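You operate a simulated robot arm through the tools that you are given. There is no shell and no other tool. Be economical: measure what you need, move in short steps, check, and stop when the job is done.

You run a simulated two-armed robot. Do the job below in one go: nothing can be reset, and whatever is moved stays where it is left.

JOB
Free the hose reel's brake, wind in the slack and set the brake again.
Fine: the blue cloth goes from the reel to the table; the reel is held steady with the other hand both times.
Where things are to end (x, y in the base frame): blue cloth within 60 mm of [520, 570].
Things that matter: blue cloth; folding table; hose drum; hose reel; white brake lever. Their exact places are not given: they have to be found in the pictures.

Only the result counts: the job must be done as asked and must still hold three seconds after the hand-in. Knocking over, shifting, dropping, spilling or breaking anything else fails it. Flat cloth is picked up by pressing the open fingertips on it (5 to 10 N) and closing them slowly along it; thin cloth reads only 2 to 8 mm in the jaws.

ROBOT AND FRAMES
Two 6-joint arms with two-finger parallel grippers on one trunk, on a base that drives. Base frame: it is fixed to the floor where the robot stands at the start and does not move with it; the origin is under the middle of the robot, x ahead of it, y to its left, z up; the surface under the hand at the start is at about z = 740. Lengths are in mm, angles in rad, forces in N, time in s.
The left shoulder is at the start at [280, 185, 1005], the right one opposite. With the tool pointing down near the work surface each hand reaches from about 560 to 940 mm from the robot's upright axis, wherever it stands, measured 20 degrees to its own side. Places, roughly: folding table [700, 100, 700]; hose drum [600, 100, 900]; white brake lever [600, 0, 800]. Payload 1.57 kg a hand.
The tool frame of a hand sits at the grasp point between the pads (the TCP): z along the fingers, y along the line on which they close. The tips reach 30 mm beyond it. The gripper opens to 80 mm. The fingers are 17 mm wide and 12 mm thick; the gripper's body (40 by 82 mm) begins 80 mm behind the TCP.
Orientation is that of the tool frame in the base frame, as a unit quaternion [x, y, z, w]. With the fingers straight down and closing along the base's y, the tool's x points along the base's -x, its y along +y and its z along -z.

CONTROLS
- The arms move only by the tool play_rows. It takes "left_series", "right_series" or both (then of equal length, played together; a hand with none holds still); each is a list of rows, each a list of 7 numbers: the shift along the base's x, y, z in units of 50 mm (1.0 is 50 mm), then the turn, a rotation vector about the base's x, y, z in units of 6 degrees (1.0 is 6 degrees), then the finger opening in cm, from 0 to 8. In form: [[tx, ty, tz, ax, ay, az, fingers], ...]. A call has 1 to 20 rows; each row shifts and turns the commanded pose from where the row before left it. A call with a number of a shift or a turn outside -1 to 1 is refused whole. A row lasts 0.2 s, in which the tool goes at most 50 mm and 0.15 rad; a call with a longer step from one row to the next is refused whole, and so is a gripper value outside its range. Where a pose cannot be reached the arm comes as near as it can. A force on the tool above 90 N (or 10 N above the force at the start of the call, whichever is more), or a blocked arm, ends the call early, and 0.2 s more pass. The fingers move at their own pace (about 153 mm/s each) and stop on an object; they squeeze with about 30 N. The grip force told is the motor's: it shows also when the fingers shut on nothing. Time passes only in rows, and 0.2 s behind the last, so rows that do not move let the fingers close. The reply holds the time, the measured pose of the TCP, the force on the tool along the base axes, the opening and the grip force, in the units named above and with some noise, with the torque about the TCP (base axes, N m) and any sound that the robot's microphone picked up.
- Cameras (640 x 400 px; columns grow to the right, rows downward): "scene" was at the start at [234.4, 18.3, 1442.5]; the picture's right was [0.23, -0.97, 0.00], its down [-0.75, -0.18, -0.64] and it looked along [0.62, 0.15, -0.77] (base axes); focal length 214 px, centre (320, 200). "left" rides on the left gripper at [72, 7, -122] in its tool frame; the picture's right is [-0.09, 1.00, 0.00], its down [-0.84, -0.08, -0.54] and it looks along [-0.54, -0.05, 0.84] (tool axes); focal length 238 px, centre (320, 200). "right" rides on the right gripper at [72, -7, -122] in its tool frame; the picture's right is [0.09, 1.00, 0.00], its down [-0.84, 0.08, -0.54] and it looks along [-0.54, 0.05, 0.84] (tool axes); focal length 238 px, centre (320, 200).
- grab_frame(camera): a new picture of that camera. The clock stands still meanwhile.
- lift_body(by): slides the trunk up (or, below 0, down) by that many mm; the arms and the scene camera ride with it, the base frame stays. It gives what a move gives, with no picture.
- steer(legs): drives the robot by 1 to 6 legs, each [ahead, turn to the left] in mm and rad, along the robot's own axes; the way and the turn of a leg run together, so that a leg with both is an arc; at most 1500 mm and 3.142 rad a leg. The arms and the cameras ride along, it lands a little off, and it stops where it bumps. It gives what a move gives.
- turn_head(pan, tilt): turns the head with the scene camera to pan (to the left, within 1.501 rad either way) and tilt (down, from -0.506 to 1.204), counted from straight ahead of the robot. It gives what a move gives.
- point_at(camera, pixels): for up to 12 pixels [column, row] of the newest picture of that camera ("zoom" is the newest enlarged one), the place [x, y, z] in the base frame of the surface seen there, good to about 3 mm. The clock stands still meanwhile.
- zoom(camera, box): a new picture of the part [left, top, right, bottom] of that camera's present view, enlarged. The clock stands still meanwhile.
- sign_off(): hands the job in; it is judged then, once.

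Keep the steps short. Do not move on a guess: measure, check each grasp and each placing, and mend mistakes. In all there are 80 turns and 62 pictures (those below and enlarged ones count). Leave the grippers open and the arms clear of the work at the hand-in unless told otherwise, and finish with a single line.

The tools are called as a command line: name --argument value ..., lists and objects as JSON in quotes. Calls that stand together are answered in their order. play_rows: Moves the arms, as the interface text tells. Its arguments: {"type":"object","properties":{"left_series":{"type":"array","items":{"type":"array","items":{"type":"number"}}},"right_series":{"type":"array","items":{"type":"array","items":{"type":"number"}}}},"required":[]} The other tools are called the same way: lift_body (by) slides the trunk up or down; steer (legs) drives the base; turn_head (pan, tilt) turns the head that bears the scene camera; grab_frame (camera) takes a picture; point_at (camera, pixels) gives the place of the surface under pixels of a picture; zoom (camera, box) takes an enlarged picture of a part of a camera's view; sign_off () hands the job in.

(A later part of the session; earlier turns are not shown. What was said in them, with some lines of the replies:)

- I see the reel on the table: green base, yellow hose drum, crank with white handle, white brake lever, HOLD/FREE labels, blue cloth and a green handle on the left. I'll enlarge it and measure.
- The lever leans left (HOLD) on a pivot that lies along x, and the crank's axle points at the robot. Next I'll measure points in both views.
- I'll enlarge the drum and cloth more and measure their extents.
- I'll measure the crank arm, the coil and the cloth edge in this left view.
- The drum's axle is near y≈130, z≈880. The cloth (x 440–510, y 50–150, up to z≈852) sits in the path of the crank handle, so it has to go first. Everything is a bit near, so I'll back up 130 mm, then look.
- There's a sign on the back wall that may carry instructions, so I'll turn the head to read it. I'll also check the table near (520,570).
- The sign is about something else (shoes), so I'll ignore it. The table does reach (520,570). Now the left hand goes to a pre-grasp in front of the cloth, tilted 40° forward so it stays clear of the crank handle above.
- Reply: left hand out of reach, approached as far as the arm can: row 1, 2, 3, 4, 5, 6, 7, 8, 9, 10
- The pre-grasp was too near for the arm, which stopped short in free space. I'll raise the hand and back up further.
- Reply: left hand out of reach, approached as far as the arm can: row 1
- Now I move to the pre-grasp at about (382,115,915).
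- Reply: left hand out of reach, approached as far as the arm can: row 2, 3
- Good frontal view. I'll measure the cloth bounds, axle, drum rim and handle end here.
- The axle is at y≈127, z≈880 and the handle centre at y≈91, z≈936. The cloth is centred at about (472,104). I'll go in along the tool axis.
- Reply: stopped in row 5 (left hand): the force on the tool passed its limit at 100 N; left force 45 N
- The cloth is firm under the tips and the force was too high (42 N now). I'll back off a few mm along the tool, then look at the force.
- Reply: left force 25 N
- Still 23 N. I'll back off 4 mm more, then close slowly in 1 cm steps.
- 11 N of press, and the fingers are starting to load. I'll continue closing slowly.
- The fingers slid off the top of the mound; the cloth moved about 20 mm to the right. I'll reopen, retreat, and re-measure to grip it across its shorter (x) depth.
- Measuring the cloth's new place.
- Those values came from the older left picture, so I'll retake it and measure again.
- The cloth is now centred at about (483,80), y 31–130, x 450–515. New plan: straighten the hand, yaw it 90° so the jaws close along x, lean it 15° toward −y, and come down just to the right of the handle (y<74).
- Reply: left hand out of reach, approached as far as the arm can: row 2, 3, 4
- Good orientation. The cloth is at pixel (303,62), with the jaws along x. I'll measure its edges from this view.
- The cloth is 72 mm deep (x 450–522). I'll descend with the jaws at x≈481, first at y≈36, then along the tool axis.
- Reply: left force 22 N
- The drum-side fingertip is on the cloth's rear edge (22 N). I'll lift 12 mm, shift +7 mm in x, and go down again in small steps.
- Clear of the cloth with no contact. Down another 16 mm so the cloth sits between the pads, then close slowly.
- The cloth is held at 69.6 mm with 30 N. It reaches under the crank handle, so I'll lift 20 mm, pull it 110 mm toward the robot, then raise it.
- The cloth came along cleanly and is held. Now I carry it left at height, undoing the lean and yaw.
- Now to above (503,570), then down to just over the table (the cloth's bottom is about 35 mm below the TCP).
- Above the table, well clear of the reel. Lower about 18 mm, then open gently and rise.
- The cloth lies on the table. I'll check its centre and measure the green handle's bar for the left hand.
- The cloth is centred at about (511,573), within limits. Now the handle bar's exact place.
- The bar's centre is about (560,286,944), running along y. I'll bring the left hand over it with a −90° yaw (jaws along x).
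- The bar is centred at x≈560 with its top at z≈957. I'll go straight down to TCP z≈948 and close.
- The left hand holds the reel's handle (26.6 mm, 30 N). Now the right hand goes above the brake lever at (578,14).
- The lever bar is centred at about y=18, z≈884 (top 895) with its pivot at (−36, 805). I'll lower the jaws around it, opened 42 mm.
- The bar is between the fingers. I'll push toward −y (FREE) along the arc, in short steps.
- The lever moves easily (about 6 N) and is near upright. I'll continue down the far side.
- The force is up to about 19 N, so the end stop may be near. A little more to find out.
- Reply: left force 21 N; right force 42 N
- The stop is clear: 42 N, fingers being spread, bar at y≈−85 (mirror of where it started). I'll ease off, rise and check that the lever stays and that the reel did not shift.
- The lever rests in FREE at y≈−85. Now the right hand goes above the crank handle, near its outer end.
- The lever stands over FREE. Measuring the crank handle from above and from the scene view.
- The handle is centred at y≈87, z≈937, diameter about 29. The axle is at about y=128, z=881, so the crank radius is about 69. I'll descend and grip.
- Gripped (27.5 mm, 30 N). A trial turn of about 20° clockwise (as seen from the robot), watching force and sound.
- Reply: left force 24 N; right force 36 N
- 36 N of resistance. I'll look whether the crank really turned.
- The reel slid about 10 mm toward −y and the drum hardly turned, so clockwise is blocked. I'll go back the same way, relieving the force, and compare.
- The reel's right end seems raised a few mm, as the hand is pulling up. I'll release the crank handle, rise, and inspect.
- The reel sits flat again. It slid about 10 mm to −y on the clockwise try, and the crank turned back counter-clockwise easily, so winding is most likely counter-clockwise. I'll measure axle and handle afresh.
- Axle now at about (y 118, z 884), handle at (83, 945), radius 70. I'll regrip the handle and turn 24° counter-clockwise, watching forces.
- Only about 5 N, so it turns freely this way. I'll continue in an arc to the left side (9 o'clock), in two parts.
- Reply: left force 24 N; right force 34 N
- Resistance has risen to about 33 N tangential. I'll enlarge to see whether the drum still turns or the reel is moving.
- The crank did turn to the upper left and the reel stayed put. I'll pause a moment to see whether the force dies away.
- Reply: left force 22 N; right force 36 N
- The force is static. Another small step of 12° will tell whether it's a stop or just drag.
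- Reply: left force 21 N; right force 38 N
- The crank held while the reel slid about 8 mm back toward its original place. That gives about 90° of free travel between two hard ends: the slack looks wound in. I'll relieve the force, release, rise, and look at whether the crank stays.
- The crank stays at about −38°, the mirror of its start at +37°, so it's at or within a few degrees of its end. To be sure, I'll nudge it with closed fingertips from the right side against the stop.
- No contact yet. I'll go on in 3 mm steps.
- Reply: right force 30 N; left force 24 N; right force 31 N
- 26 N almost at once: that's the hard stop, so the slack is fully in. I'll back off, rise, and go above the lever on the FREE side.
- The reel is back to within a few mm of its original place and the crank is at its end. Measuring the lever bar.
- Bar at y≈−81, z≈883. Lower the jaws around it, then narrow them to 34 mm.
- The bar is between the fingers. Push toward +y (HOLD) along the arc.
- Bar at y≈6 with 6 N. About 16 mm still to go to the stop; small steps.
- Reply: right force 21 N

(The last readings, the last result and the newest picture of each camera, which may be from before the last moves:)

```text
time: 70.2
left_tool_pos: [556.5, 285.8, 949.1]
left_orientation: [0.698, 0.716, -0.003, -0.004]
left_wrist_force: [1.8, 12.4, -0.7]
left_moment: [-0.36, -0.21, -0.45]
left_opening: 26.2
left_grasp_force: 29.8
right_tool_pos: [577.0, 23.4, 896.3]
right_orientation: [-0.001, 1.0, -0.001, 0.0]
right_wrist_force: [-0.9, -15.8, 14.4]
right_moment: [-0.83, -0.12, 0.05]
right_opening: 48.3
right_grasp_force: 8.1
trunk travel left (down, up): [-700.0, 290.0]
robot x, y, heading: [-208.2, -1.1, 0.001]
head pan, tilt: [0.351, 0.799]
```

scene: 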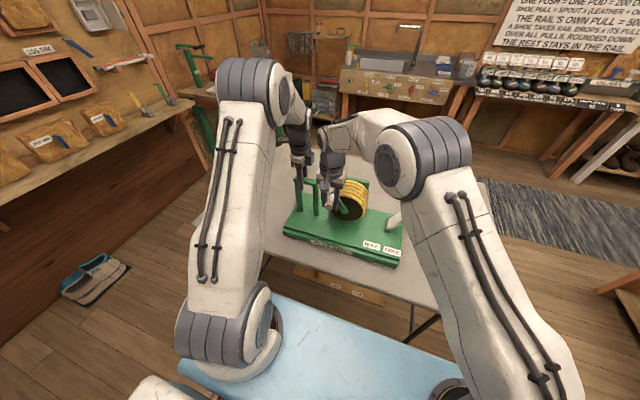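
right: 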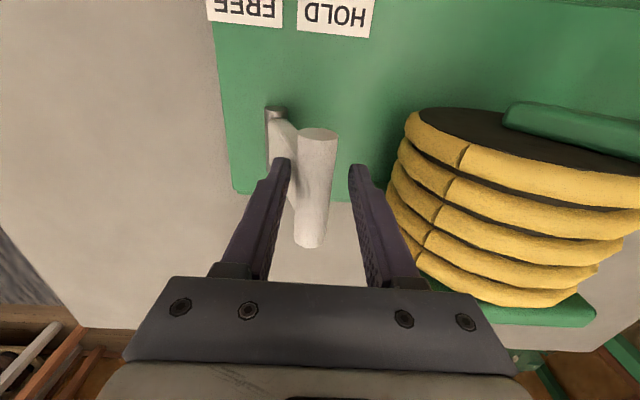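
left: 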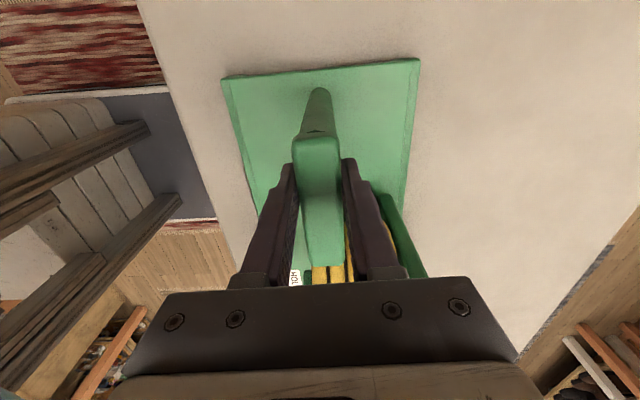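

Force jumped to about 21 N in 4 mm, like at the other stop. One more small push, then measure the bar.

play_rows --right_series '[[0, 0.08, 0, 0, 0, 0, 3.4]]'

grab_frame --camera "right"

point_at --camera "right" --pixels '[[320, 140], [310, 140], [330, 140], [310, 190], [262, 105]]'

```text
time: 70.6
left_tool_pos: [557.2, 286.6, 949.4]
left_orientation: [0.698, 0.716, -0.002, -0.003]
left_wrist_force: [0.9, 14.9, -3.7]
left_moment: [-0.38, -0.28, -0.46]
left_opening: 26.3
left_grasp_force: 29.9
right_tool_pos: [576.7, 26.4, 897.4]
right_orientation: [0.0, 1.0, -0.002, 0.0]
right_wrist_force: [-2.1, -21.6, 19.5]
right_moment: [-1.17, 0.07, -0.03]
right_opening: 53.4
right_grasp_force: 10.9
trunk travel left (down, up): [-700.0, 290.0]
robot x, y, heading: [-206.1, -2.4, -0.0]
head pan, tilt: [0.351, 0.799]
```

```text
14 pictures are left
```

right: 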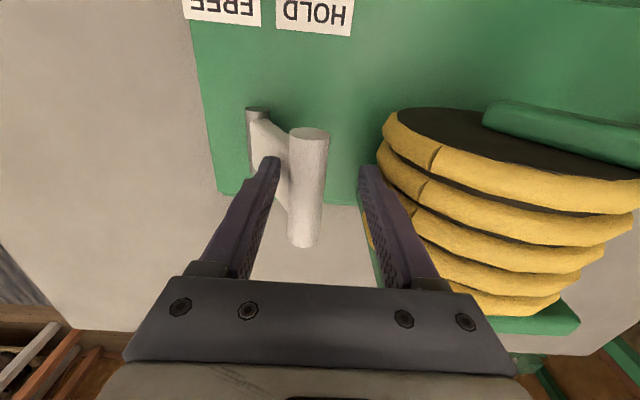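

```text
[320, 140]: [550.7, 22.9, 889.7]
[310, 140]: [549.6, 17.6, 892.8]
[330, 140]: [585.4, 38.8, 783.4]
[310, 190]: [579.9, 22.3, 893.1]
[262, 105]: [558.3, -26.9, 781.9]
```

Bar at about y=17–20 and strongly resisted. I'll retreat and measure the lever freely against the starting geometry (bar 54 mm left of its pivot).

play_rows --right_series '[[0, -0.2, 0.1, 0, 0, 0, 4.6], [0, 0, 0.8, 0, 0, 0, 5], [0, 0, 0.8, 0, 0, 0, 5], [0, 0, 0.4, 0, 0, 0, 5]]'

grab_frame --camera "right"

point_at --camera "right" --pixels '[[315, 130], [322, 130], [330, 130], [324, 95], [318, 165], [282, 110], [284, 92], [278, 125], [306, 130], [337, 130]]'

```text
time: 71.6
left_tool_pos: [555.9, 284.0, 949.0]
left_orientation: [0.697, 0.717, -0.004, -0.003]
left_wrist_force: [-3.2, -0.3, 5.3]
left_moment: [-0.87, -0.23, -0.51]
left_opening: 26.1
left_grasp_force: 30.0
right_tool_pos: [579.8, 15.5, 1001.2]
right_orientation: [-0.001, 1.0, 0.001, 0.0]
right_wrist_force: [-0.2, 0.2, -0.2]
right_moment: [0.02, -0.04, 0.0]
right_opening: 50.1
right_grasp_force: 0.1
trunk travel left (down, up): [-700.0, 290.0]
robot x, y, heading: [-208.3, -2.7, 0.008]
head pan, tilt: [0.351, 0.799]
```

```text
13 pictures are left
```

right: 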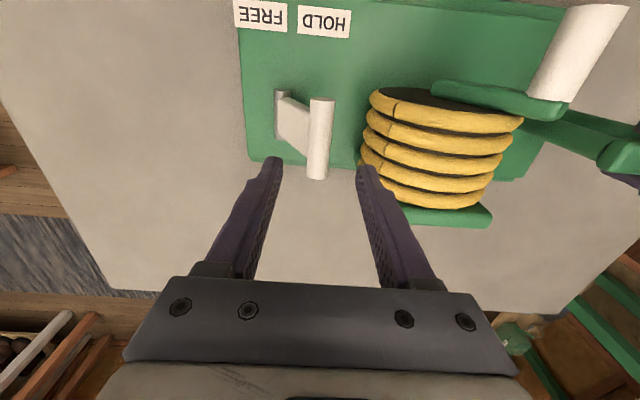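

```text
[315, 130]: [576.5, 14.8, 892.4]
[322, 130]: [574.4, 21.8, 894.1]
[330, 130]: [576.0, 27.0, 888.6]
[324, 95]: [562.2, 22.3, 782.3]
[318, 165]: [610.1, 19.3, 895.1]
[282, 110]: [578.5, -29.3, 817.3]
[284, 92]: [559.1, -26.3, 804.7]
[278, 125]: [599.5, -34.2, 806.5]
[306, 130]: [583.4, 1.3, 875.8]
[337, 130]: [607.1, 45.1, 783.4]
```

The lever-to-pivot spacing (42 px) equals the starting picture: the brake is set. The right hand retreats, then the left opens and rises straight up.

play_rows --right_series '[[-0.4, -0.4, 0.6, 0, 0, 0, 8], [-0.6, -0.5, 0.4, 0, 0, 0, 8], [-0.6, -0.5, 0.3, 0, 0, 0, 8], [-0.6, -0.5, 0.3, 0, 0, 0, 8], [-0.6, -0.5, 0.3, 0, 0, 0, 8]]'

play_rows --left_series '[[0, 0, 0, 0, 0, 0, 4], [0, 0, 0, 0, 0, 0, 8], [0, 0, 0, 0, 0, 0, 8], [0, 0, 0.6, 0, 0, 0, 8], [0, 0, 0.8, 0, 0, 0, 8], [0, 0, 0.8, 0, 0, 0, 8], [-0.4, 0.4, 0.8, 0, 0, 0, 8], [-0.4, 0.4, 0.8, 0, 0, 0, 8]]'

grab_frame --camera "scene"

zoom --camera "scene" --box '[210, 150, 430, 275]'

```text
time: 72.8
left_tool_pos: [557.1, 286.4, 947.6]
left_orientation: [0.698, 0.716, -0.004, -0.002]
left_wrist_force: [-3.6, -3.8, 5.8]
left_moment: [-0.05, -0.4, -0.54]
left_opening: 26.0
left_grasp_force: 30.5
right_tool_pos: [436.5, -104.7, 1094.9]
right_orientation: [-0.001, 1.0, 0.0, 0.001]
right_wrist_force: [0.2, 0.6, -0.5]
right_moment: [-0.05, 0.03, 0.01]
right_opening: 79.8
right_grasp_force: 0.2
trunk travel left (down, up): [-700.0, 290.0]
robot x, y, heading: [-212.8, 0.7, 0.001]
head pan, tilt: [0.351, 0.799]
```

```text
time: 74.6
left_tool_pos: [519.1, 327.4, 1138.6]
left_orientation: [0.698, 0.716, -0.003, -0.002]
left_wrist_force: [-0.9, -0.6, 0.0]
left_moment: [-0.02, 0.01, 0.0]
left_opening: 80.2
left_grasp_force: 0.1
right_tool_pos: [437.2, -104.2, 1095.2]
right_orientation: [0.0, 1.0, 0.0, 0.0]
right_wrist_force: [-0.7, 0.3, -0.2]
right_moment: [-0.02, -0.02, 0.02]
right_opening: 80.0
right_grasp_force: 0.0
trunk travel left (down, up): [-700.0, 290.0]
robot x, y, heading: [-205.2, -3.0, -0.003]
head pan, tilt: [0.351, 0.799]
```

```text
12 pictures are left
```

scene: 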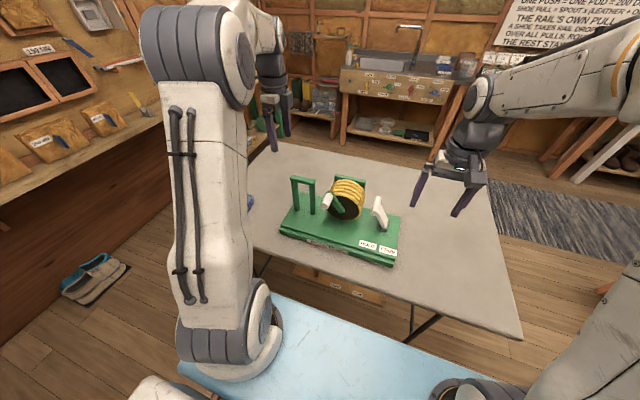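

```text
2.91 times, centred on (320, 212) of scene
```

zoom: 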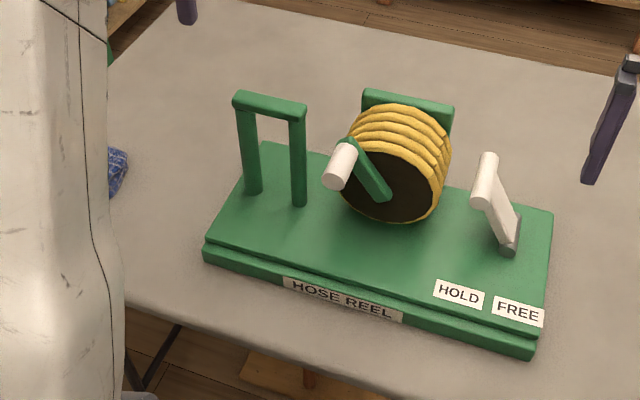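

Everything stands as wanted: lever on HOLD, crank at its wound-in end, reel upright and in place, cloth at about (511,573) on the table, both grippers open and clear. Handing in.

sign_off

```text
The job is handed in.
```

I freed the brake, wound the crank to its end stop and set the brake again; the blue cloth is on the table at about (511, 573). During winding the reel slid about 10 mm and came back to within roughly 7 mm of its start.
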